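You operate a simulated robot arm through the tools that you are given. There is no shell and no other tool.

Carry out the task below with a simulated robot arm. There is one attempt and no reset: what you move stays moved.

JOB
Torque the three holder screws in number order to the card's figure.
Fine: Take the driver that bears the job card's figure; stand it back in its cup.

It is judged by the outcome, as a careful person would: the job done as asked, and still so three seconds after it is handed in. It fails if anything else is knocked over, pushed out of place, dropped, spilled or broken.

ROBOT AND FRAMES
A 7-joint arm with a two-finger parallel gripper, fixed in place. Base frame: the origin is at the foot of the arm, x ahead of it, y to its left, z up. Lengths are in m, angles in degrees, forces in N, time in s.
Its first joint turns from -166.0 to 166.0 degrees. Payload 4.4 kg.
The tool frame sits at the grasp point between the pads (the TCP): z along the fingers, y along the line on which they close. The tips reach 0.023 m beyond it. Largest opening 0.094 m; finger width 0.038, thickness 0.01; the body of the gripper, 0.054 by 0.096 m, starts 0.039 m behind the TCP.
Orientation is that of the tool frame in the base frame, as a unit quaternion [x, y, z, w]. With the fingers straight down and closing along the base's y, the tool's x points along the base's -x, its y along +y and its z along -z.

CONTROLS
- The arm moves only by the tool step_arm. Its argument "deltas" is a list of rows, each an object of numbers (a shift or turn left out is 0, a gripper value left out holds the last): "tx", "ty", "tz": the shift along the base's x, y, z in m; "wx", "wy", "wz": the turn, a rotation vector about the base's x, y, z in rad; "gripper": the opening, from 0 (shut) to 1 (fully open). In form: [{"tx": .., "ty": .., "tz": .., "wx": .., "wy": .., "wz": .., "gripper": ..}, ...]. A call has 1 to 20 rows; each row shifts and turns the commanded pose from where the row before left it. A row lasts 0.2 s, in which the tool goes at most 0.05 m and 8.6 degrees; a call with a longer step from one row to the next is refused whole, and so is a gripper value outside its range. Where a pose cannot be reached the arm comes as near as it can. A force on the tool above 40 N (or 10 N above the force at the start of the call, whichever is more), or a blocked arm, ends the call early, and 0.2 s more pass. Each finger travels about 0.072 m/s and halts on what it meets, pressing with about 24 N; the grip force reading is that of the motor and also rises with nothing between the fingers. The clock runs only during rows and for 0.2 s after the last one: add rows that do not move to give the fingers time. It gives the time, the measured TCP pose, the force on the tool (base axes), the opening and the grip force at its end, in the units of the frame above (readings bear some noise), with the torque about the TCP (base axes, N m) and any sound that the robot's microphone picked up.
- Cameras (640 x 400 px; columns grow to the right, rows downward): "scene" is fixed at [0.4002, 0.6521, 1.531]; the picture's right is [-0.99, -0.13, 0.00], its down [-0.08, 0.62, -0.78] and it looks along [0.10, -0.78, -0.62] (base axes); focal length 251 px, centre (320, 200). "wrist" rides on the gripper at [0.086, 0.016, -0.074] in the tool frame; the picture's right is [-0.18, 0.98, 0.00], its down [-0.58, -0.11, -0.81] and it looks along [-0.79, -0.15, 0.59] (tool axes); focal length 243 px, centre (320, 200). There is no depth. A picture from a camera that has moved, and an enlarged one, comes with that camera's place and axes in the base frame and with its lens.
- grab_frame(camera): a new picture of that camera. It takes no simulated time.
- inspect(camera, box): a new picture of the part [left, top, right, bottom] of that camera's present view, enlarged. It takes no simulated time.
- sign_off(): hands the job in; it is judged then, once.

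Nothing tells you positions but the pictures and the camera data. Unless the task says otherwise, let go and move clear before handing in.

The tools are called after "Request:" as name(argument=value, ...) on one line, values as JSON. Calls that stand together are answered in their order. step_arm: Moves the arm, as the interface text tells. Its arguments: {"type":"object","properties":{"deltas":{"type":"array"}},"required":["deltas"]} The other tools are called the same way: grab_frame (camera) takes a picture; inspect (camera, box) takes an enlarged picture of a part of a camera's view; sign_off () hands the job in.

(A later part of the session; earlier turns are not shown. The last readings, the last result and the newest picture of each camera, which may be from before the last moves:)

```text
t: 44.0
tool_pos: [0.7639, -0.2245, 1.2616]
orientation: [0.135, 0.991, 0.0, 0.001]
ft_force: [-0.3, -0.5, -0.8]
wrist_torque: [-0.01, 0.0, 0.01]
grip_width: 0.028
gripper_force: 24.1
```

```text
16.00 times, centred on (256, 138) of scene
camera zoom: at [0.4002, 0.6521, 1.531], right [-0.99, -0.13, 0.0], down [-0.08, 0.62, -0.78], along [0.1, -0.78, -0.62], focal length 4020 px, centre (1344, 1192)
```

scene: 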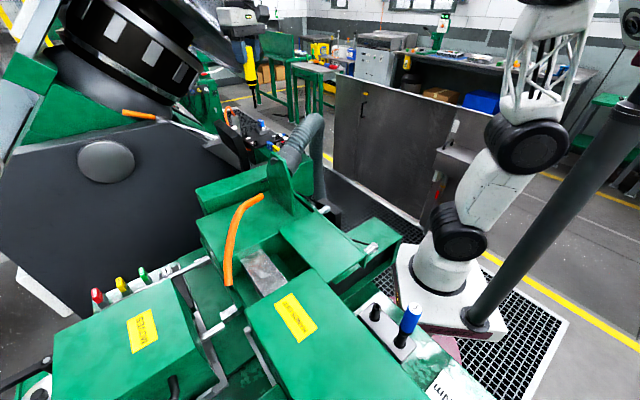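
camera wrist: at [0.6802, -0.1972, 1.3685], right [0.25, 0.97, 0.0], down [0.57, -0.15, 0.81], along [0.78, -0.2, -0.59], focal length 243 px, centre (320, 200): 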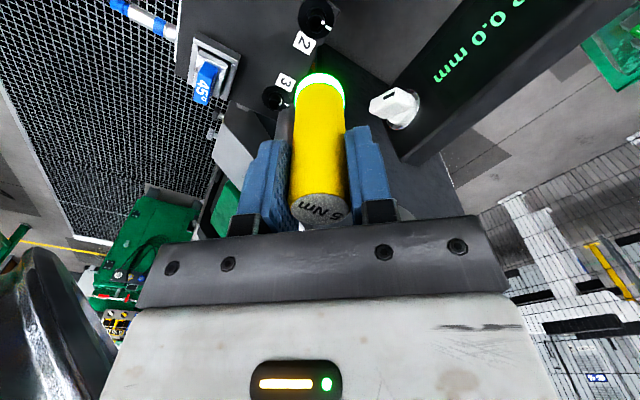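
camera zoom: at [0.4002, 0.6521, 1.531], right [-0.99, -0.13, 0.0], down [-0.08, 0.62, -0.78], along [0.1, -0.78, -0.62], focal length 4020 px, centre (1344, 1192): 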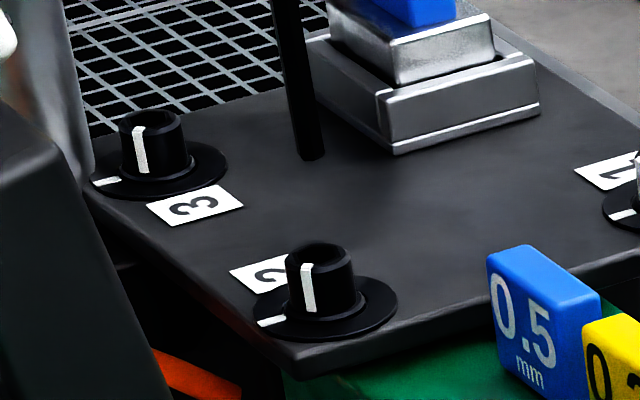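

The wrist view shows the socket about 1.7 mm to the right of the blade axis. I'll correct that and go down.

Request:
step_arm(deltas=[{"tx": 0.0008, "ty": 0.0016}, {"tz": -0.01}, {"tz": -0.01}, {"tz": -0.004}, {"tz": -0.002}, {"tz": -0.002}, {}])

Request:
inspect(camera="wrist", box=[300, 20, 360, 80])

Request:
inspect(camera="scene", box=[248, 128, 264, 148])

```text
t: 45.6
tool_pos: [0.7626, -0.2229, 1.2331]
orientation: [0.134, 0.991, 0.0, 0.001]
ft_force: [4.1, -1.3, 10.1]
wrist_torque: [0.0, -0.34, 0.0]
grip_width: 0.0281
gripper_force: 23.7
```

```text
6.67 times, centred on (330, 50) of wrist
camera zoom: at [0.6852, -0.1839, 1.3065], right [0.44, 0.9, 0.0], down [0.53, -0.26, 0.81], along [0.73, -0.36, -0.59], focal length 1618 px, centre (253, 1200)
```

zoom: 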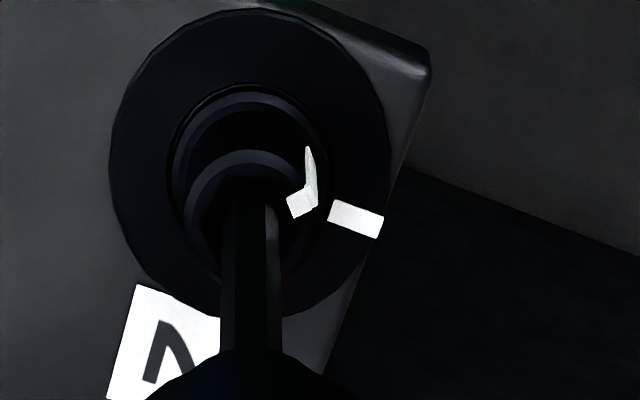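

```text
16.00 times, centred on (256, 138) of scene
camera zoom: at [0.4002, 0.6521, 1.531], right [-0.99, -0.13, 0.0], down [-0.08, 0.62, -0.78], along [0.1, -0.78, -0.62], focal length 4020 px, centre (1344, 1192)
```

zoom: 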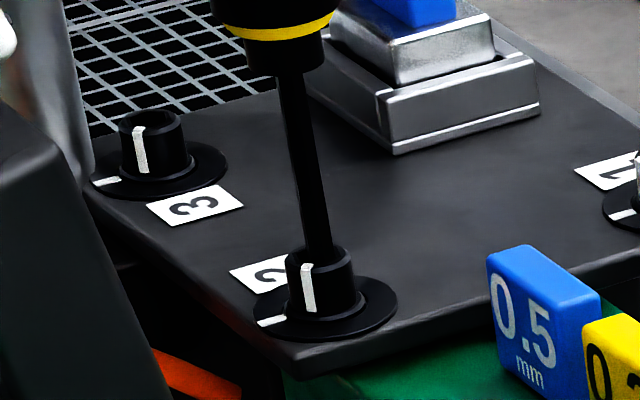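

It's seated with 10 N and the lamp is off. Turning clockwise with light pressure.

Request:
step_arm(deltas=[{"tz": -0.001}, {"wz": -0.05}, {"wz": -0.05}, {"wz": -0.05}, {"wz": -0.05}])

Request:
inspect(camera="wrist", box=[300, 20, 360, 80])

Request:
inspect(camera="scene", box=[248, 128, 264, 148])

```text
t: 46.8
tool_pos: [0.7657, -0.2236, 1.2322]
orientation: [0.233, 0.972, -0.001, 0.001]
ft_force: [-8.2, 3.3, 13.3]
wrist_torque: [0.12, 0.16, 0.04]
grip_width: 0.028
gripper_force: 24.2
```

```text
6.67 times, centred on (330, 50) of wrist
camera zoom: at [0.6958, -0.1694, 1.3065], right [0.61, 0.79, 0.0], down [0.47, -0.36, 0.81], along [0.64, -0.49, -0.59], focal length 1618 px, centre (253, 1200)
```

zoom: 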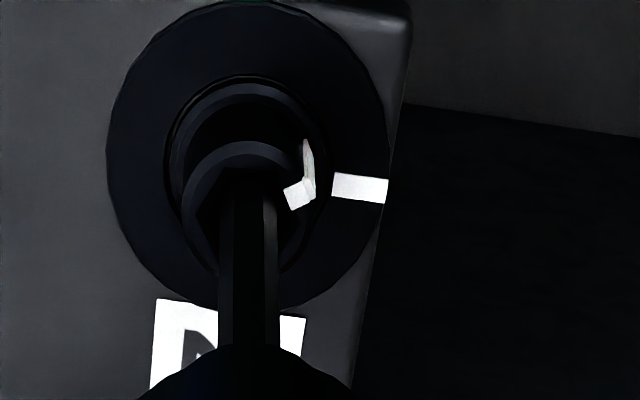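

```text
16.00 times, centred on (256, 138) of scene
camera zoom: at [0.4002, 0.6521, 1.531], right [-0.99, -0.13, 0.0], down [-0.08, 0.62, -0.78], along [0.1, -0.78, -0.62], focal length 4020 px, centre (1344, 1192)
```

zoom: 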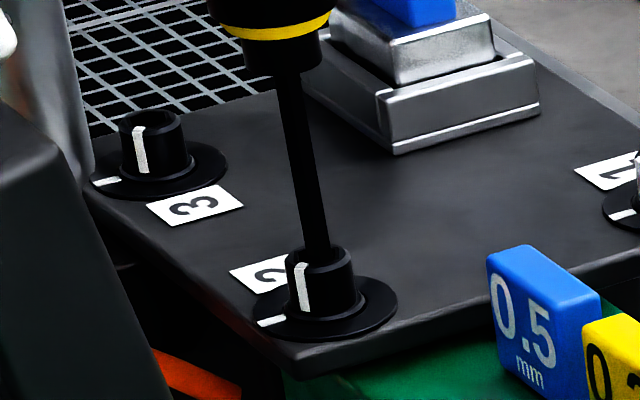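

The head is following, about 11° so far. Continuing.

Request:
step_arm(deltas=[{"wz": -0.05}, {"wz": -0.05}, {"wz": -0.05}, {"wz": -0.05}, {"wz": -0.05}])

Request:
inspect(camera="wrist", box=[300, 20, 360, 80])

Request:
inspect(camera="scene", box=[248, 128, 264, 148])

```text
t: 48.0
tool_pos: [0.7648, -0.2238, 1.2329]
orientation: [0.352, 0.936, -0.001, 0.0]
ft_force: [-6.9, 3.5, -6.3]
wrist_torque: [0.1, 0.04, 0.05]
grip_width: 0.0281
gripper_force: 24.0
```

```text
6.67 times, centred on (330, 50) of wrist
camera zoom: at [0.7113, -0.1541, 1.3066], right [0.79, 0.62, 0.0], down [0.36, -0.46, 0.81], along [0.5, -0.64, -0.59], focal length 1618 px, centre (253, 1200)
```

zoom: 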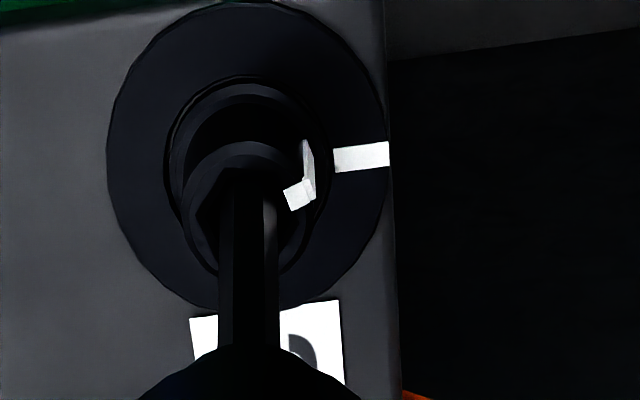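

```text
16.00 times, centred on (256, 138) of scene
camera zoom: at [0.4002, 0.6521, 1.531], right [-0.99, -0.13, 0.0], down [-0.08, 0.62, -0.78], along [0.1, -0.78, -0.62], focal length 4020 px, centre (1344, 1192)
```

zoom: 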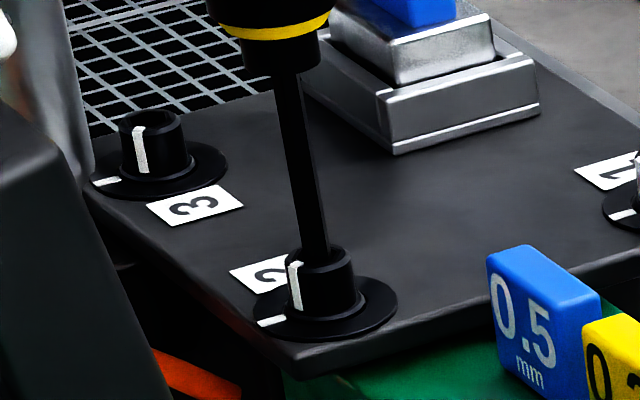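

The mark has about 10° to go to the tick. Continuing slowly until the lamp lights.

Request:
step_arm(deltas=[{"tz": -0.0007, "wz": -0.04}, {"wz": -0.04}, {"wz": -0.04}, {"wz": -0.04}])

Request:
inspect(camera="wrist", box=[300, 20, 360, 80])

Request:
inspect(camera="scene", box=[248, 128, 264, 148])

```text
t: 49.0
tool_pos: [0.764, -0.2226, 1.232]
orientation: [0.426, 0.905, 0.0, 0.002]
ft_force: [-3.0, -5.7, 16.2]
wrist_torque: [-0.23, 0.1, 0.06]
grip_width: 0.0277
gripper_force: 23.6
```

```text
6.67 times, centred on (330, 50) of wrist
camera zoom: at [0.7225, -0.1453, 1.3064], right [0.88, 0.48, 0.0], down [0.28, -0.52, 0.81], along [0.39, -0.71, -0.59], focal length 1618 px, centre (253, 1200)
```

zoom: 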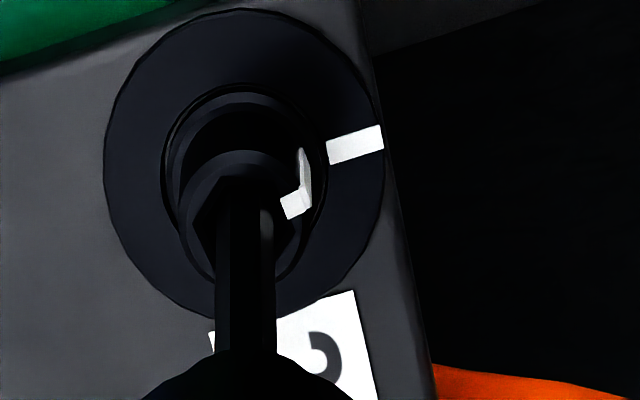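

```text
16.00 times, centred on (256, 138) of scene
camera zoom: at [0.4002, 0.6521, 1.531], right [-0.99, -0.13, 0.0], down [-0.08, 0.62, -0.78], along [0.1, -0.78, -0.62], focal length 4020 px, centre (1344, 1192)
```

zoom: 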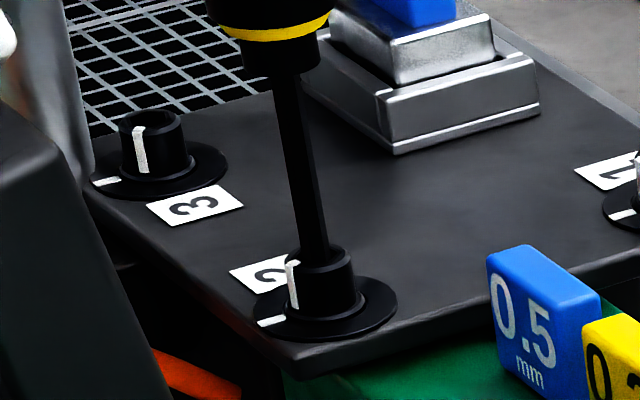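

Request:
step_arm(deltas=[{"wz": -0.04}, {"wz": -0.04}, {"wz": -0.04}])

Request:
grab_frame(camera="wrist")

Request:
inspect(camera="scene", box=[248, 128, 264, 148])

```text
t: 49.8
tool_pos: [0.7638, -0.2224, 1.2336]
orientation: [0.479, 0.878, -0.001, 0.0]
ft_force: [-3.7, 1.6, 20.9]
wrist_torque: [0.4, 0.32, 0.06]
grip_width: 0.0277
gripper_force: 23.6
```

```text
taken
camera wrist: at [0.7319, -0.1411, 1.3064], right [0.93, 0.38, 0.0], down [0.22, -0.55, 0.81], along [0.3, -0.75, -0.59], focal length 243 px, centre (320, 200)
```

wrist: 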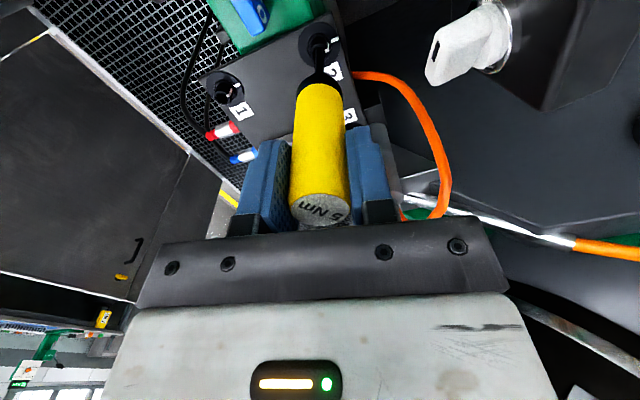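

```text
16.00 times, centred on (256, 138) of scene
camera zoom: at [0.4002, 0.6521, 1.531], right [-0.99, -0.13, 0.0], down [-0.08, 0.62, -0.78], along [0.1, -0.78, -0.62], focal length 4020 px, centre (1344, 1192)
```

zoom: 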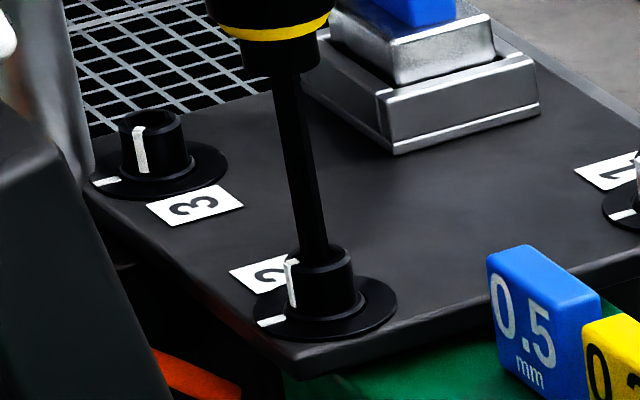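

Request:
step_arm(deltas=[{"wz": -0.04}, {"wz": -0.04}, {"wz": -0.04}])

Request:
inspect(camera="wrist", box=[290, 20, 370, 90])

Request:
inspect(camera="scene", box=[248, 128, 264, 148])

```text
t: 50.6
tool_pos: [0.7619, -0.2248, 1.2304]
orientation: [0.531, 0.848, -0.001, 0.0]
ft_force: [-0.6, -0.9, -1.5]
wrist_torque: [-0.17, 0.08, -0.06]
grip_width: 0.028
gripper_force: 24.1
```

```text
5.71 times, centred on (330, 55) of wrist
camera zoom: at [0.7421, -0.1377, 1.305], right [0.96, 0.26, 0.0], down [0.16, -0.57, 0.81], along [0.21, -0.78, -0.59], focal length 1386 px, centre (263, 1029)
```

zoom: 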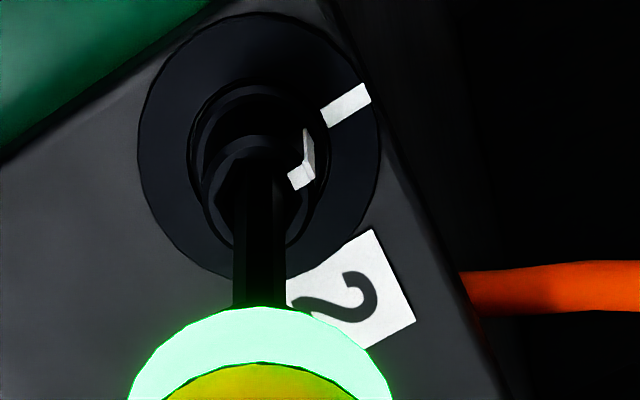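

```text
16.00 times, centred on (256, 138) of scene
camera zoom: at [0.4002, 0.6521, 1.531], right [-0.99, -0.13, 0.0], down [-0.08, 0.62, -0.78], along [0.1, -0.78, -0.62], focal length 4020 px, centre (1344, 1192)
```

zoom: 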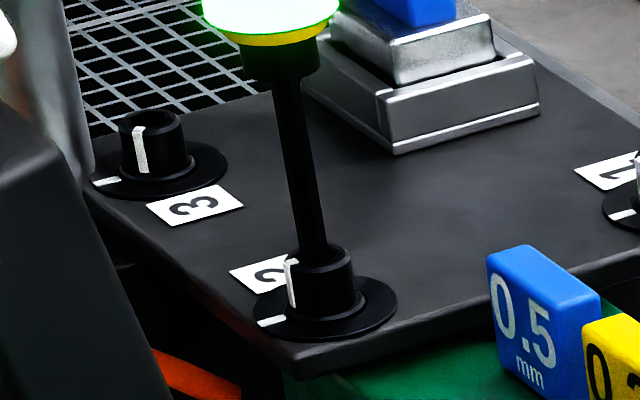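

The lamp is green again and screw 2's mark is on its tick. I'll lift, turn back to the starting hex angle and go over screw 3, staying high because a tube with an orange hose stands next to it.

Request:
step_arm(deltas=[{"tz": 0.008}, {"tz": 0.015}, {"tz": 0.02}, {"tz": 0.02}, {"tz": 0.017, "wz": 0.12}, {"wz": 0.12}, {"wz": 0.12}, {"tx": 0.016, "ty": -0.0155, "wz": 0.12}, {"tx": 0.016, "ty": -0.0155, "wz": 0.12}, {"tx": 0.016, "ty": -0.0155, "wz": 0.12}, {"tx": 0.016, "ty": -0.0155, "wz": 0.126}, {}])

Request:
grab_frame(camera="wrist")

Request:
inspect(camera="wrist", box=[270, 0, 390, 90])

Request:
inspect(camera="scene", box=[220, 95, 270, 145])

```text
t: 53.2
tool_pos: [0.8297, -0.2845, 1.311]
orientation: [0.136, 0.991, 0.0, 0.001]
ft_force: [0.1, -0.3, -0.8]
wrist_torque: [-0.03, 0.02, 0.02]
grip_width: 0.028
gripper_force: 24.0
```

```text
taken
camera wrist: at [0.7509, -0.2458, 1.3853], right [0.44, 0.9, 0.0], down [0.53, -0.26, 0.81], along [0.72, -0.36, -0.59], focal length 243 px, centre (320, 200)
```

wrist: 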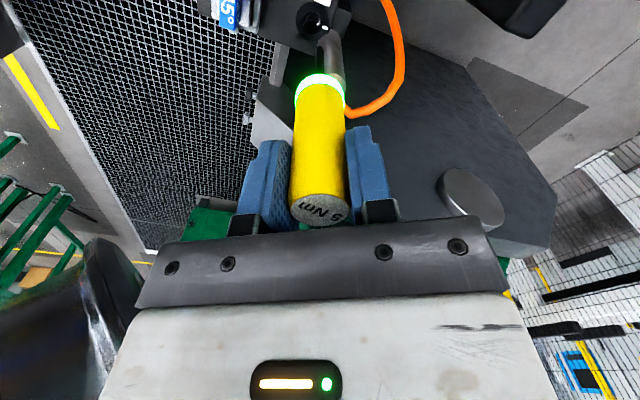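

```text
4.44 times, centred on (330, 45) of wrist
camera zoom: at [0.7509, -0.2458, 1.3853], right [0.44, 0.9, 0.0], down [0.53, -0.26, 0.81], along [0.72, -0.36, -0.59], focal length 1078 px, centre (276, 889)
```

zoom: 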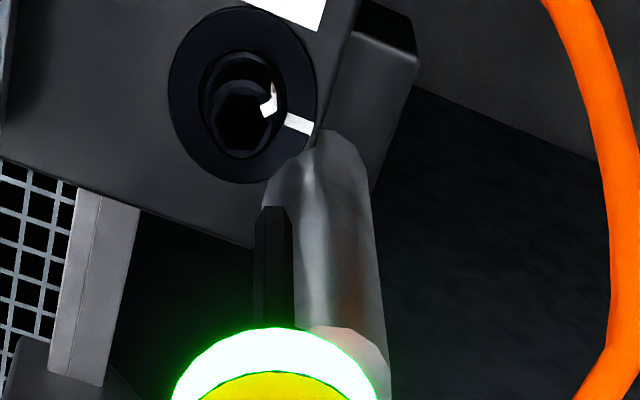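

```text
8.00 times, centred on (245, 120) of scene
camera zoom: at [0.4002, 0.6521, 1.531], right [-0.99, -0.13, 0.0], down [-0.08, 0.62, -0.78], along [0.1, -0.78, -0.62], focal length 2010 px, centre (920, 840)
```

zoom: 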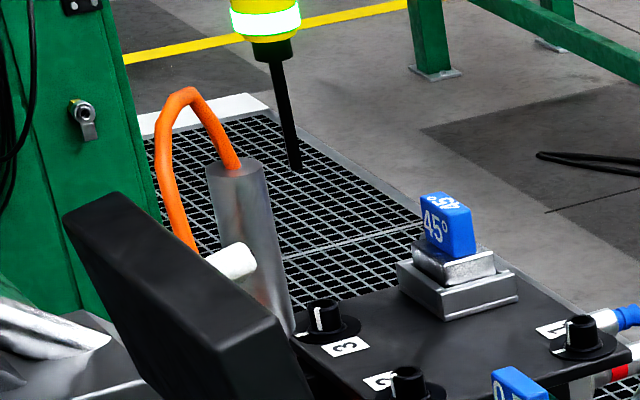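

Screw 3 is at about (0.831, -0.295), and the metal tube beside it is tall, so clearance past the driver's handle may be tight. I'll measure it more carefully.

Request:
inspect(camera="wrist", box=[300, 0, 370, 90])

Request:
inspect(camera="scene", box=[228, 102, 268, 142])

Request:
inspect(camera="scene", box=[235, 80, 275, 120])

```text
4.44 times, centred on (335, 45) of wrist
camera zoom: at [0.7509, -0.2458, 1.3853], right [0.44, 0.9, 0.0], down [0.53, -0.26, 0.81], along [0.72, -0.36, -0.59], focal length 1078 px, centre (253, 889)
```

zoom: 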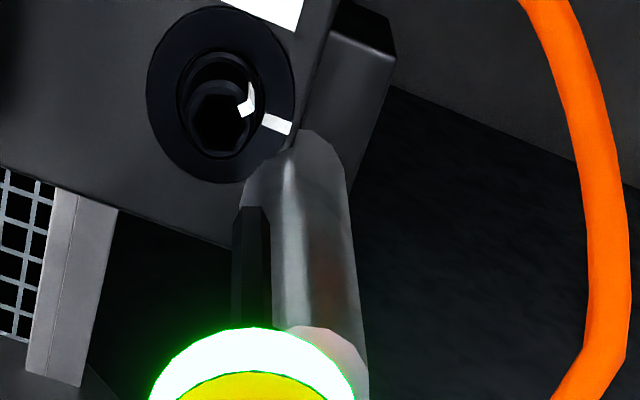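

```text
10.00 times, centred on (248, 122) of scene
camera zoom: at [0.4002, 0.6521, 1.531], right [-0.99, -0.13, 0.0], down [-0.08, 0.62, -0.78], along [0.1, -0.78, -0.62], focal length 2512 px, centre (1040, 980)
```

zoom: 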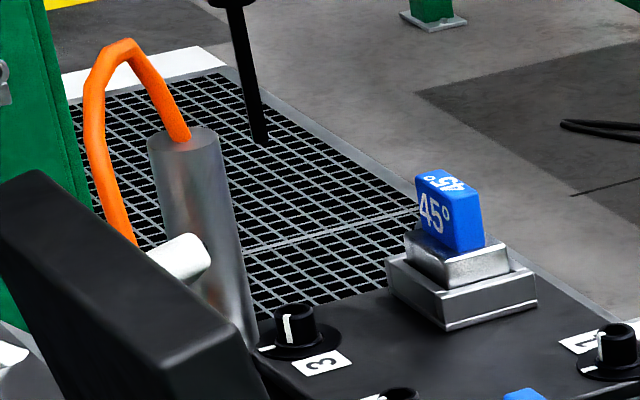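

```text
10.00 times, centred on (255, 100) of scene
camera zoom: at [0.4002, 0.6521, 1.531], right [-0.99, -0.13, 0.0], down [-0.08, 0.62, -0.78], along [0.1, -0.78, -0.62], focal length 2512 px, centre (970, 1200)
```

zoom: 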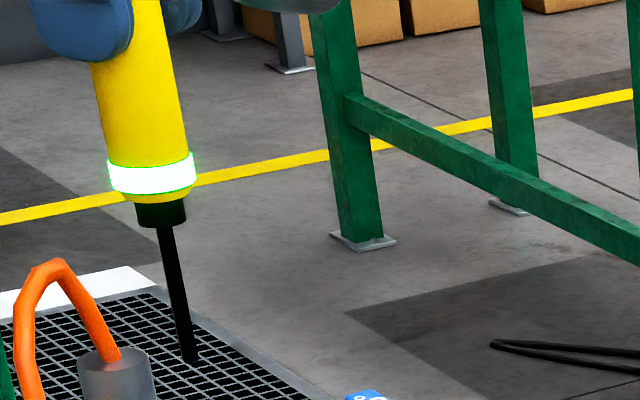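

The tube top is at z≈1.17 and the driver's lamp ring would pass only 1–4 mm from it. I'll turn to the next matching hex angle, which keeps the fingers' narrow side towards the tube. Then I'll lean the driver about 4° away from the tube, pivoting on the tip.

Request:
step_arm(deltas=[{"tx": 0.0015, "ty": -0.011, "wz": 0.13}, {"wz": 0.13}, {"wz": 0.13}, {"wz": 0.13}, {"wz": 0.13}, {"wz": 0.13}, {"wz": 0.13}, {"wz": 0.13}, {"tx": -0.0047, "ty": -0.0012, "wx": 0.0085, "wy": -0.034}, {"tx": -0.0047, "ty": -0.0012, "wx": 0.0085, "wy": -0.034}, {}])

Request:
grab_frame(camera="wrist")

Request:
inspect(camera="wrist", box=[290, 0, 370, 80])

Request:
inspect(camera="scene", box=[228, 98, 268, 142])

```text
t: 55.6
tool_pos: [0.8224, -0.2981, 1.312]
orientation: [-0.374, 0.927, -0.005, 0.035]
ft_force: [0.2, -0.2, -0.3]
wrist_torque: [0.0, 0.01, -0.01]
grip_width: 0.0279
gripper_force: 24.3
```

```text
taken
camera wrist: at [0.743, -0.3476, 1.3793], right [-0.55, 0.84, -0.02], down [0.44, 0.31, 0.84], along [0.71, 0.45, -0.53], focal length 243 px, centre (320, 200)
```

wrist: 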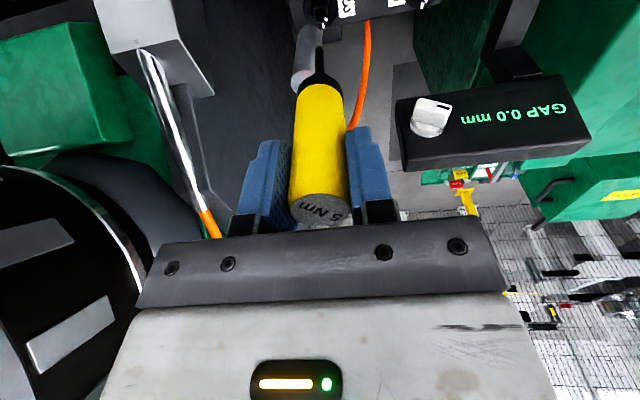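

```text
5.00 times, centred on (330, 40) of wrist
camera zoom: at [0.743, -0.3476, 1.3793], right [-0.55, 0.84, -0.02], down [0.44, 0.31, 0.84], along [0.71, 0.45, -0.53], focal length 1213 px, centre (270, 1000)
```

zoom: 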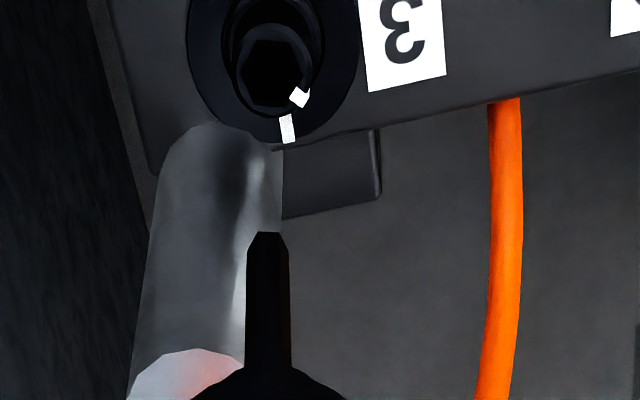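

```text
9.09 times, centred on (248, 120) of scene
camera zoom: at [0.4002, 0.6521, 1.531], right [-0.99, -0.13, 0.0], down [-0.08, 0.62, -0.78], along [0.1, -0.78, -0.62], focal length 2284 px, centre (974, 927)
```

zoom: 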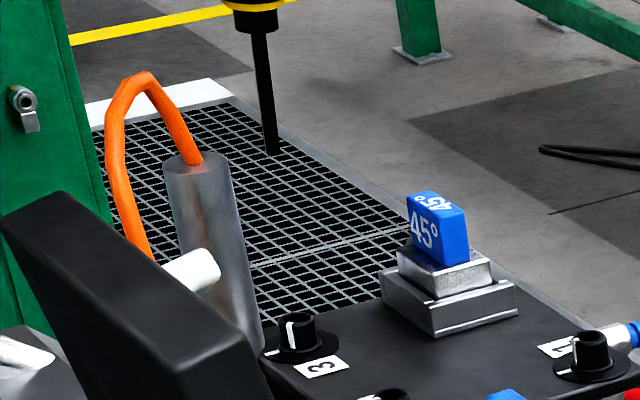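

This view shows it clearly: tube at about (0.862, -0.29), screw 3 at (0.832, -0.296), hexes aligned and the lamp reset. I'll go down part way and re-check centring and tube clearance.

Request:
step_arm(deltas=[{"tx": 0.001, "ty": -0.0005, "tz": -0.015}, {"tz": -0.018}, {"tz": -0.017}, {}])

Request:
inspect(camera="wrist", box=[290, 0, 370, 80])

Request:
inspect(camera="scene", box=[238, 110, 262, 140])

```text
t: 56.6
tool_pos: [0.8227, -0.2993, 1.2612]
orientation: [-0.374, 0.927, -0.005, 0.035]
ft_force: [0.1, -0.2, -0.3]
wrist_torque: [-0.03, 0.03, -0.01]
grip_width: 0.0278
gripper_force: 23.9
```

```text
5.00 times, centred on (330, 40) of wrist
camera zoom: at [0.7448, -0.3487, 1.3295], right [-0.55, 0.84, -0.02], down [0.44, 0.31, 0.84], along [0.71, 0.45, -0.53], focal length 1213 px, centre (270, 1000)
```

zoom: 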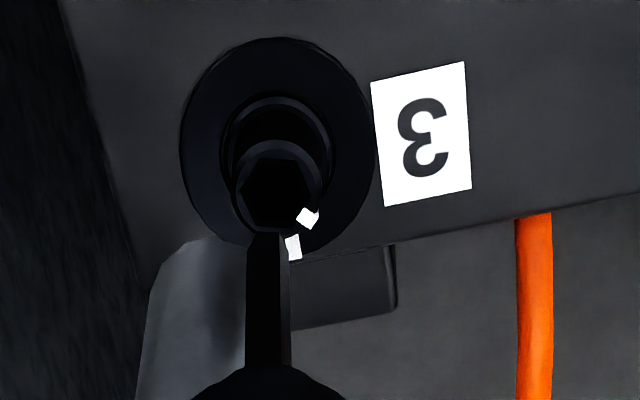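

```text
13.33 times, centred on (250, 125) of scene
camera zoom: at [0.4002, 0.6521, 1.531], right [-0.99, -0.13, 0.0], down [-0.08, 0.62, -0.78], along [0.1, -0.78, -0.62], focal length 3350 px, centre (1253, 1200)
```

zoom: 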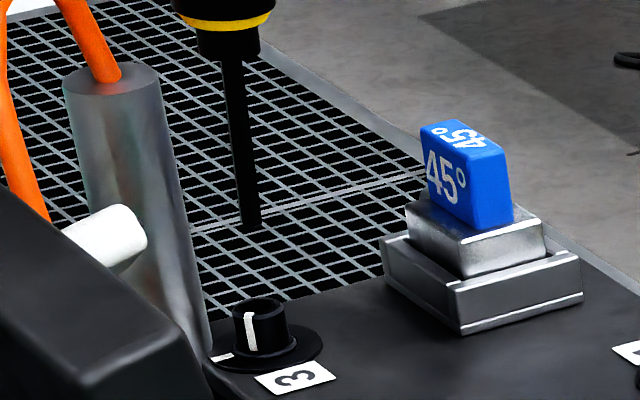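

Centring is within 1–2 mm. A small correction, then I'll go down close to the socket and check the tube gap.

Request:
step_arm(deltas=[{"tx": 0.001, "ty": 0.002, "tz": -0.008}, {"tz": -0.008}, {}])

Request:
inspect(camera="wrist", box=[290, 10, 370, 90])

Request:
inspect(camera="scene", box=[236, 110, 260, 140])

```text
t: 57.4
tool_pos: [0.8233, -0.2957, 1.246]
orientation: [-0.373, 0.927, -0.005, 0.035]
ft_force: [0.5, 0.0, -0.6]
wrist_torque: [0.03, -0.02, 0.0]
grip_width: 0.0279
gripper_force: 23.7
```

```text
5.00 times, centred on (330, 50) of wrist
camera zoom: at [0.7462, -0.3468, 1.3124], right [-0.55, 0.84, -0.02], down [0.44, 0.31, 0.84], along [0.71, 0.45, -0.53], focal length 1213 px, centre (270, 950)
```

zoom: 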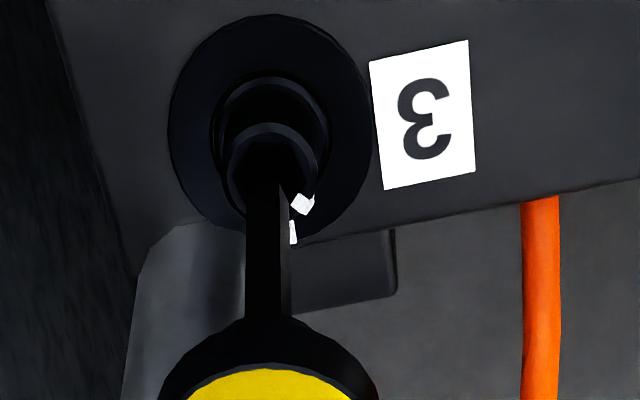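

```text
13.33 times, centred on (248, 125) of scene
camera zoom: at [0.4002, 0.6521, 1.531], right [-0.99, -0.13, 0.0], down [-0.08, 0.62, -0.78], along [0.1, -0.78, -0.62], focal length 3350 px, centre (1280, 1200)
```

zoom: 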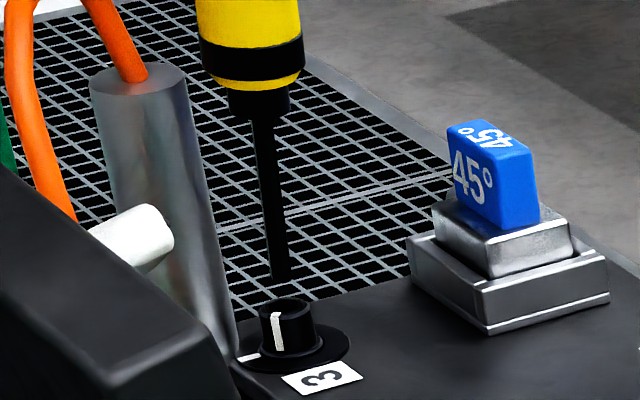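

Both views agree. Seating the blade gently.

Request:
step_arm(deltas=[{"tz": -0.006}, {"tz": -0.004}, {"tz": -0.002}, {"tz": -0.001}, {}])

Request:
inspect(camera="wrist", box=[290, 10, 370, 90])

Request:
inspect(camera="scene", box=[236, 110, 260, 140])

```text
t: 58.6
tool_pos: [0.8225, -0.2963, 1.2335]
orientation: [-0.374, 0.927, -0.005, 0.036]
ft_force: [0.9, 0.1, 0.6]
wrist_torque: [0.02, -0.12, 0.05]
grip_width: 0.0278
gripper_force: 24.2
```

```text
5.00 times, centred on (330, 50) of wrist
camera zoom: at [0.7453, -0.3457, 1.3014], right [-0.55, 0.84, -0.02], down [0.44, 0.31, 0.84], along [0.71, 0.45, -0.53], focal length 1213 px, centre (270, 950)
```

zoom: 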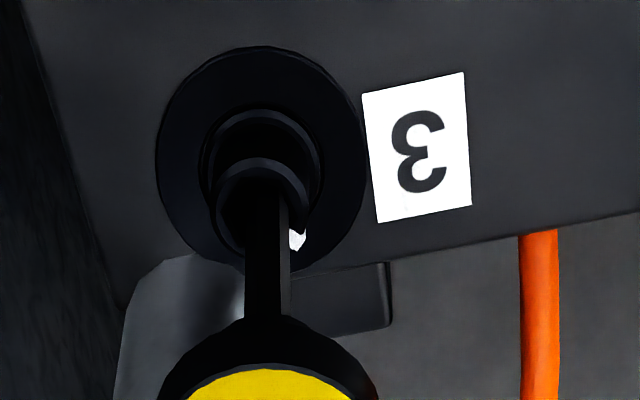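

```text
13.33 times, centred on (248, 125) of scene
camera zoom: at [0.4002, 0.6521, 1.531], right [-0.99, -0.13, 0.0], down [-0.08, 0.62, -0.78], along [0.1, -0.78, -0.62], focal length 3350 px, centre (1280, 1200)
```

zoom: 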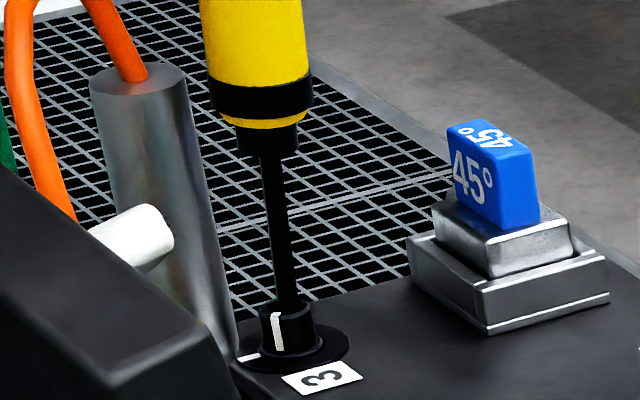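

The blade is in screw 3's socket with about 6 mm clearance to the tube. I'll press lightly and turn clockwise about the leaned axis.

Request:
step_arm(deltas=[{"tz": -0.001}, {"tz": -0.0008, "wx": 0.0034, "wy": 0.0009, "wz": -0.05}, {"wx": 0.0034, "wy": 0.0009, "wz": -0.05}, {"wx": 0.0034, "wy": 0.0009, "wz": -0.05}])

Request:
inspect(camera="wrist", box=[290, 10, 370, 90])

Request:
inspect(camera="scene", box=[236, 110, 260, 140])

```text
t: 59.6
tool_pos: [0.8237, -0.2966, 1.2321]
orientation: [-0.303, 0.952, -0.002, 0.036]
ft_force: [4.2, 3.9, 5.5]
wrist_torque: [-0.31, -0.37, 0.08]
grip_width: 0.0281
gripper_force: 24.0
```

```text
5.00 times, centred on (330, 50) of wrist
camera zoom: at [0.7385, -0.334, 1.2997], right [-0.42, 0.91, -0.01], down [0.48, 0.23, 0.85], along [0.77, 0.35, -0.53], focal length 1213 px, centre (270, 950)
```

zoom: 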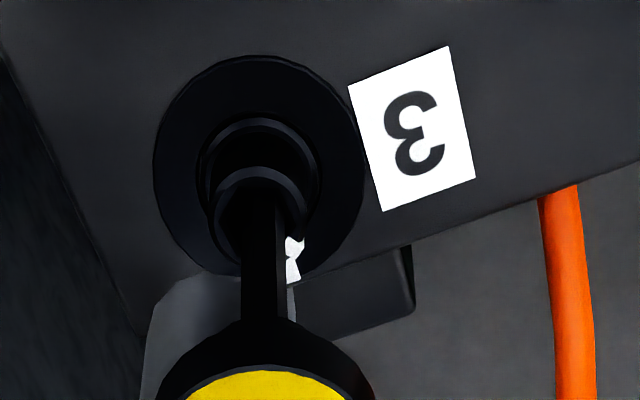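

```text
13.33 times, centred on (248, 125) of scene
camera zoom: at [0.4002, 0.6521, 1.531], right [-0.99, -0.13, 0.0], down [-0.08, 0.62, -0.78], along [0.1, -0.78, -0.62], focal length 3350 px, centre (1280, 1200)
```

zoom: 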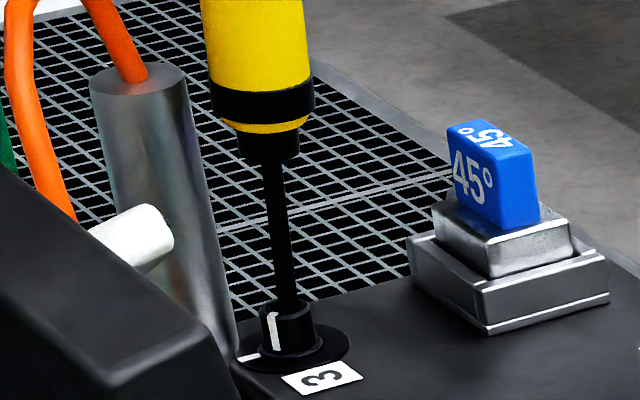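

It's following. Continuing clockwise.

Request:
step_arm(deltas=[{"wx": 0.0034, "wy": 0.0009, "wz": -0.05}, {"wx": 0.0034, "wy": 0.0009, "wz": -0.05}, {"wx": 0.0034, "wy": 0.0009, "wz": -0.05}, {"wx": 0.0034, "wy": 0.0009, "wz": -0.05}, {"wx": 0.0034, "wy": 0.0009, "wz": -0.05}])

Request:
inspect(camera="wrist", box=[290, 10, 370, 90])

Request:
inspect(camera="scene", box=[236, 110, 260, 140])

```text
t: 60.8
tool_pos: [0.8225, -0.2976, 1.2325]
orientation: [-0.183, 0.982, 0.002, 0.036]
ft_force: [-0.6, 28.0, 13.7]
wrist_torque: [0.11, 0.22, 0.28]
grip_width: 0.0285
gripper_force: 24.2
```

```text
5.00 times, centred on (330, 50) of wrist
camera zoom: at [0.7315, -0.314, 1.2996], right [-0.18, 0.98, 0.0], down [0.52, 0.09, 0.85], along [0.83, 0.15, -0.53], focal length 1213 px, centre (270, 950)
```

zoom: 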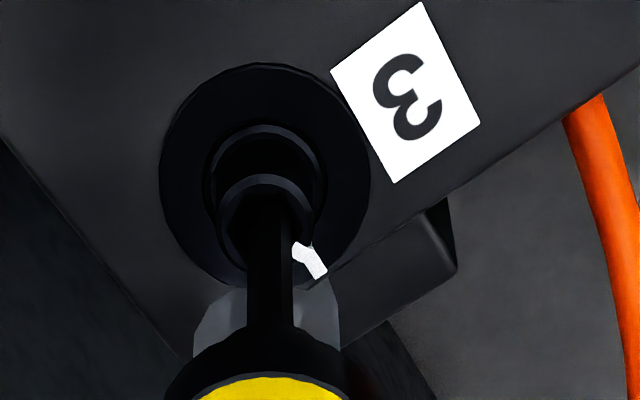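

```text
13.33 times, centred on (248, 125) of scene
camera zoom: at [0.4002, 0.6521, 1.531], right [-0.99, -0.13, 0.0], down [-0.08, 0.62, -0.78], along [0.1, -0.78, -0.62], focal length 3350 px, centre (1280, 1200)
```

zoom: 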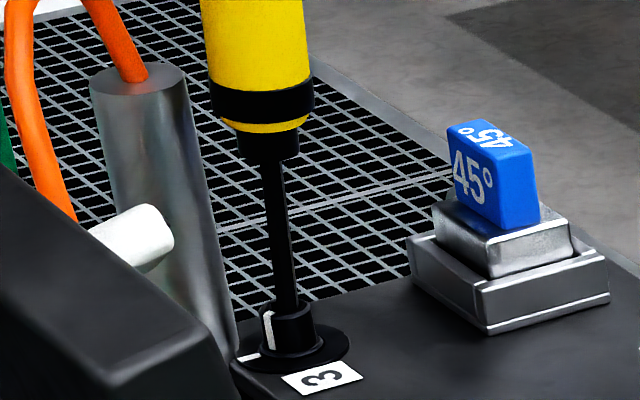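

There is an unexpected 28 N sideways (+y) force near finger height. I'll stop and look for what is touching.

Request:
grab_frame(camera="wrist")

Request:
inspect(camera="scene", box=[205, 50, 285, 150])

Request:
inspect(camera="wrist", box=[220, 60, 420, 250])

```text
taken
camera wrist: at [0.7315, -0.314, 1.2996], right [-0.18, 0.98, 0.0], down [0.52, 0.09, 0.85], along [0.83, 0.15, -0.53], focal length 243 px, centre (320, 200)
```

wrist: 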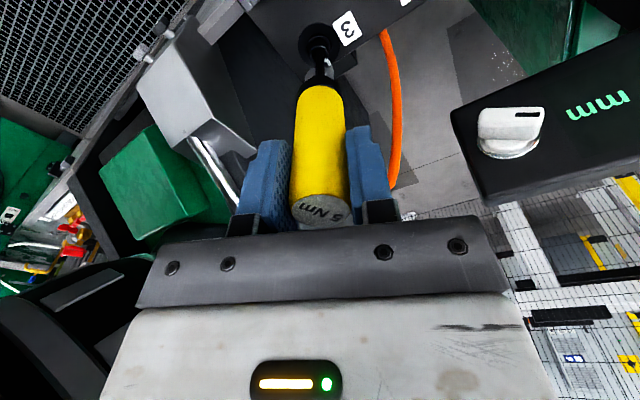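

```text
4.00 times, centred on (245, 100) of scene
camera zoom: at [0.4002, 0.6521, 1.531], right [-0.99, -0.13, 0.0], down [-0.08, 0.62, -0.78], along [0.1, -0.78, -0.62], focal length 1005 px, centre (620, 600)
```

zoom: 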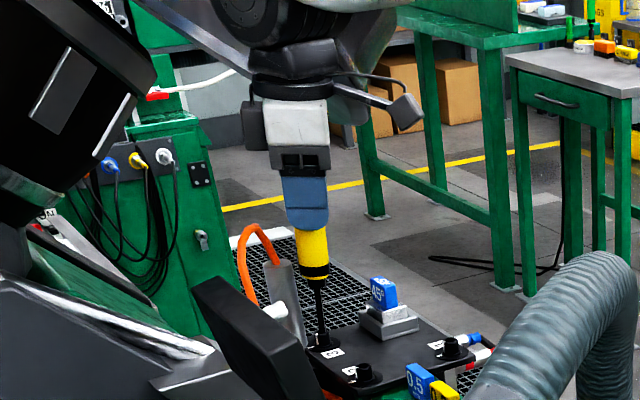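

```text
2.11 times, centred on (320, 155) of wrist
camera zoom: at [0.7315, -0.314, 1.2996], right [-0.18, 0.98, 0.0], down [0.52, 0.09, 0.85], along [0.83, 0.15, -0.53], focal length 511 px, centre (320, 295)
```

zoom: 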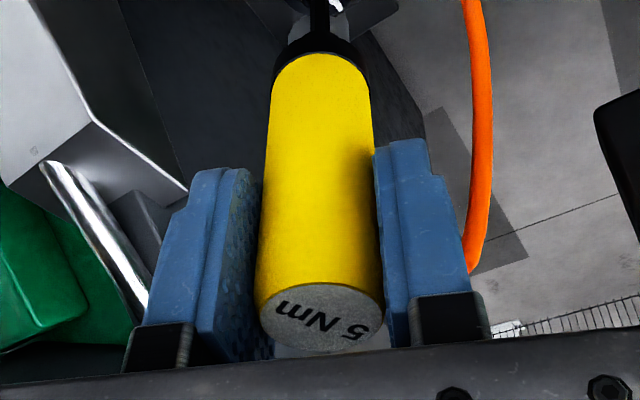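

Nothing obvious is touching. The reading may be a transient of the hex walls taking load, so I'll hold still one step and read again.

Request:
step_arm(deltas=[{}])

```text
t: 61.2
tool_pos: [0.822, -0.2982, 1.2314]
orientation: [-0.183, 0.983, 0.002, 0.035]
ft_force: [-1.1, 29.0, 16.9]
wrist_torque: [0.13, 0.12, 0.33]
grip_width: 0.028
gripper_force: 23.9
```

The force is steady while the torque about the TCP stays small, which fits the engaged driver being pulled sideways onto the screw's axis. I'll ease the position about 1.5 mm in +y and see whether it drops.

Request:
step_arm(deltas=[{"ty": 0.0015}, {}])

Request:
inspect(camera="scene", box=[236, 110, 260, 140])

```text
t: 61.8
tool_pos: [0.8228, -0.2968, 1.2317]
orientation: [-0.182, 0.983, 0.002, 0.036]
ft_force: [-4.1, 14.2, 19.8]
wrist_torque: [-0.6, 0.29, 0.11]
grip_width: 0.0281
gripper_force: 23.9
```

```text
13.33 times, centred on (248, 125) of scene
camera zoom: at [0.4002, 0.6521, 1.531], right [-0.99, -0.13, 0.0], down [-0.08, 0.62, -0.78], along [0.1, -0.78, -0.62], focal length 3350 px, centre (1280, 1200)
```

zoom: 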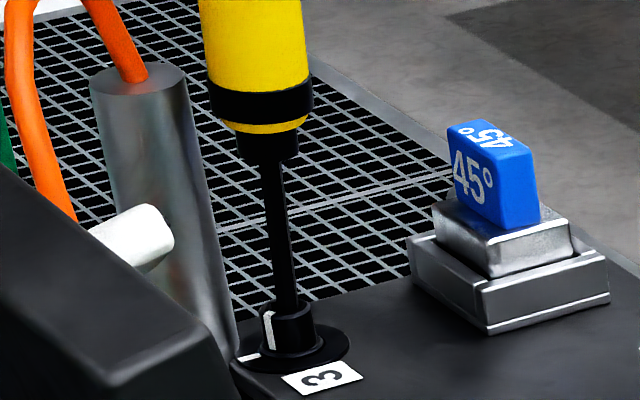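

That halved it. A little more relief, then I'll keep turning in small steps.

Request:
step_arm(deltas=[{"ty": 0.001}, {"wx": 0.0027, "wy": 0.0007, "wz": -0.04}, {"wx": 0.0027, "wy": 0.0007, "wz": -0.04}, {"wx": 0.0027, "wy": 0.0007, "wz": -0.04}])

Request:
inspect(camera="scene", box=[236, 110, 260, 140])

Request:
inspect(camera="wrist", box=[290, 10, 370, 90])

```text
t: 62.8
tool_pos: [0.823, -0.2945, 1.2329]
orientation: [-0.122, 0.992, 0.004, 0.035]
ft_force: [-4.7, 9.1, 13.6]
wrist_torque: [-0.77, 0.02, 0.08]
grip_width: 0.0281
gripper_force: 24.5
```

```text
13.33 times, centred on (248, 125) of scene
camera zoom: at [0.4002, 0.6521, 1.531], right [-0.99, -0.13, 0.0], down [-0.08, 0.62, -0.78], along [0.1, -0.78, -0.62], focal length 3350 px, centre (1280, 1200)
```

zoom: 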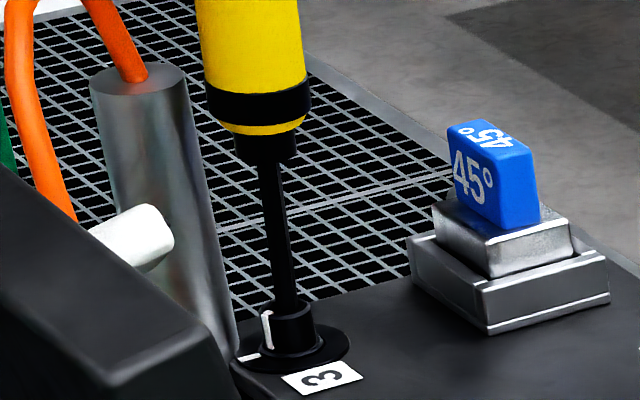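

```text
5.00 times, centred on (330, 50) of wrist
camera zoom: at [0.7312, -0.3006, 1.2994], right [-0.06, 1.0, 0.01], down [0.53, 0.02, 0.85], along [0.84, 0.06, -0.53], focal length 1213 px, centre (270, 950)
```

zoom: 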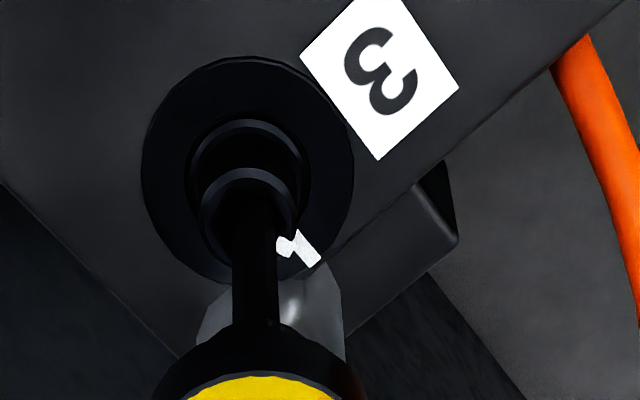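

The blade now leans slightly in the grip, but the head is still turning. I'll take back 1 mm of that shift and continue in small steps.

Request:
step_arm(deltas=[{"ty": -0.001, "wx": 0.0027, "wy": 0.0007, "wz": -0.04}, {"wx": 0.0027, "wy": 0.0007, "wz": -0.04}, {"wx": 0.0027, "wy": 0.0007, "wz": -0.04}])

Request:
inspect(camera="scene", box=[236, 110, 260, 140])

Request:
inspect(camera="wrist", box=[290, 10, 370, 90])

```text
t: 63.6
tool_pos: [0.8224, -0.294, 1.2313]
orientation: [-0.062, 0.997, 0.005, 0.034]
ft_force: [3.9, 22.5, 14.7]
wrist_torque: [-0.44, -0.54, 0.29]
grip_width: 0.0284
gripper_force: 23.9
```

```text
13.33 times, centred on (248, 125) of scene
camera zoom: at [0.4002, 0.6521, 1.531], right [-0.99, -0.13, 0.0], down [-0.08, 0.62, -0.78], along [0.1, -0.78, -0.62], focal length 3350 px, centre (1280, 1200)
```

zoom: 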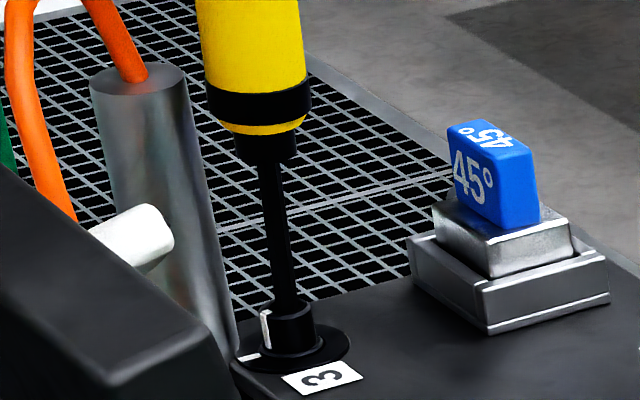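

```text
5.00 times, centred on (330, 50) of wrist
camera zoom: at [0.7308, -0.2903, 1.2995], right [0.06, 1.0, 0.02], down [0.53, -0.05, 0.85], along [0.84, -0.04, -0.53], focal length 1213 px, centre (270, 950)
```

zoom: 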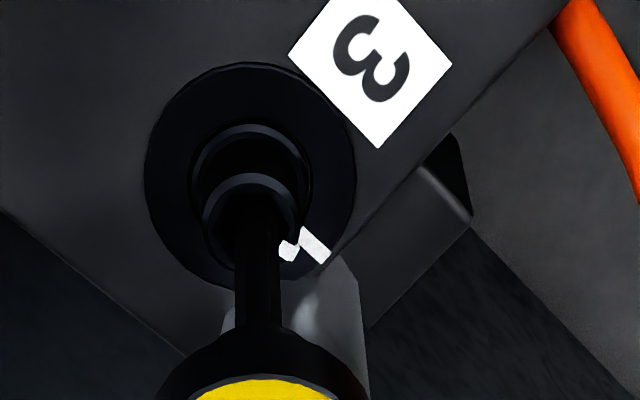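

The mark has about 10° left to the tick. I'll relieve the side load a little and finish the turn.

Request:
step_arm(deltas=[{"ty": 0.0012, "wx": 0.0027, "wy": 0.0007, "wz": -0.04}, {"wx": 0.0027, "wy": 0.0007, "wz": -0.04}, {"wx": 0.0027, "wy": 0.0007, "wz": -0.04}])

Request:
inspect(camera="scene", box=[236, 110, 260, 140])

Request:
inspect(camera="wrist", box=[290, 10, 370, 90])

```text
t: 64.4
tool_pos: [0.8231, -0.2941, 1.2319]
orientation: [-0.003, 0.999, 0.008, 0.035]
ft_force: [1.7, 24.0, 18.2]
wrist_torque: [-0.5, -0.12, 0.26]
grip_width: 0.0287
gripper_force: 24.3
```

```text
13.33 times, centred on (248, 125) of scene
camera zoom: at [0.4002, 0.6521, 1.531], right [-0.99, -0.13, 0.0], down [-0.08, 0.62, -0.78], along [0.1, -0.78, -0.62], focal length 3350 px, centre (1280, 1200)
```

zoom: 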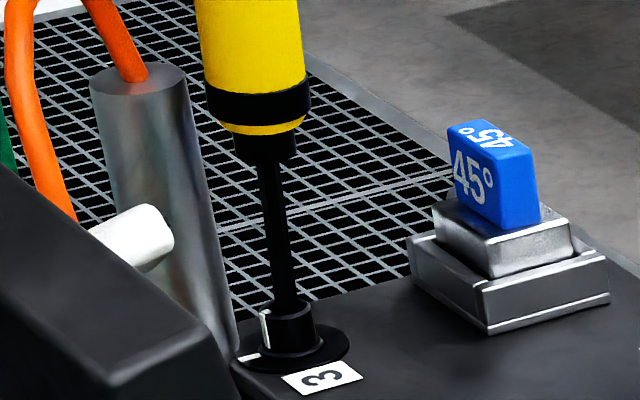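

```text
5.00 times, centred on (330, 50) of wrist
camera zoom: at [0.7316, -0.2795, 1.2996], right [0.18, 0.98, 0.03], down [0.52, -0.12, 0.84], along [0.83, -0.14, -0.54], focal length 1213 px, centre (270, 950)
```

zoom: 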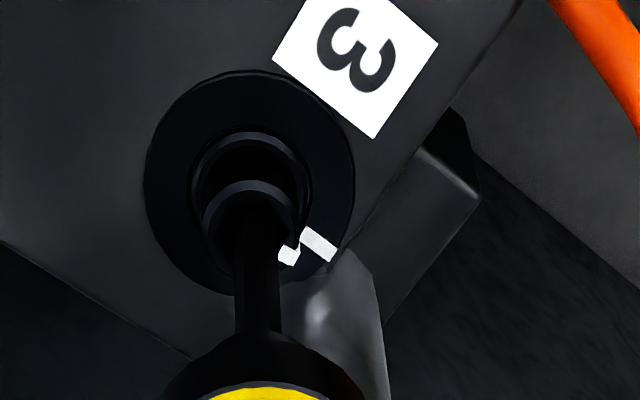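

Request:
step_arm(deltas=[{"ty": 0.0008, "wx": 0.0024, "wy": 0.0006, "wz": -0.035}, {"wx": 0.0024, "wy": 0.0006, "wz": -0.035}, {"wx": 0.0024, "wy": 0.0006, "wz": -0.035}])

Request:
inspect(camera="scene", box=[236, 110, 260, 140])

Request:
inspect(camera="wrist", box=[290, 10, 370, 90])

```text
t: 65.2
tool_pos: [0.8223, -0.2937, 1.2318]
orientation: [0.05, 0.998, 0.01, 0.034]
ft_force: [2.0, 23.8, 13.8]
wrist_torque: [-0.63, -0.36, 0.24]
grip_width: 0.0288
gripper_force: 24.0
```

```text
13.33 times, centred on (248, 125) of scene
camera zoom: at [0.4002, 0.6521, 1.531], right [-0.99, -0.13, 0.0], down [-0.08, 0.62, -0.78], along [0.1, -0.78, -0.62], focal length 3350 px, centre (1280, 1200)
```

zoom: 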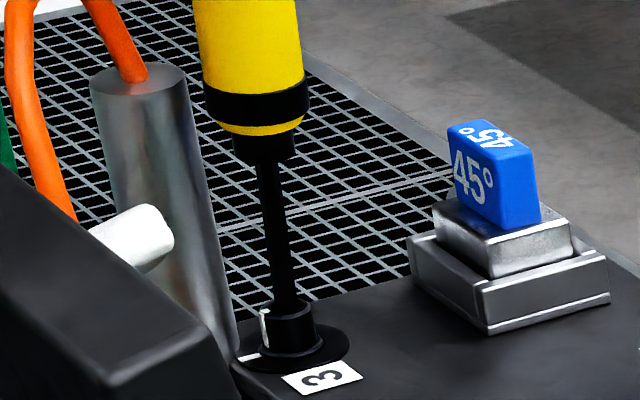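

```text
5.00 times, centred on (330, 50) of wrist
camera zoom: at [0.7339, -0.2697, 1.2997], right [0.28, 0.96, 0.03], down [0.51, -0.18, 0.84], along [0.81, -0.22, -0.54], focal length 1213 px, centre (270, 950)
```

zoom: 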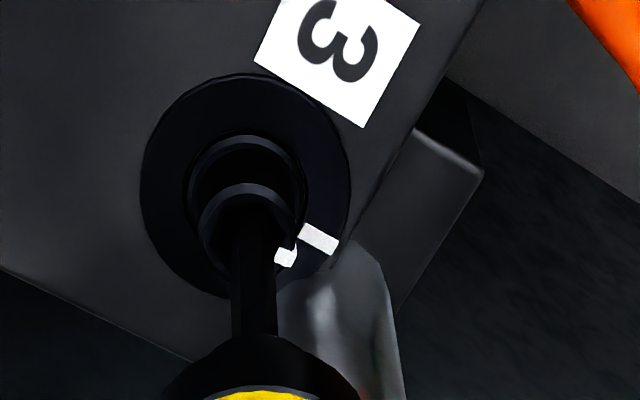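

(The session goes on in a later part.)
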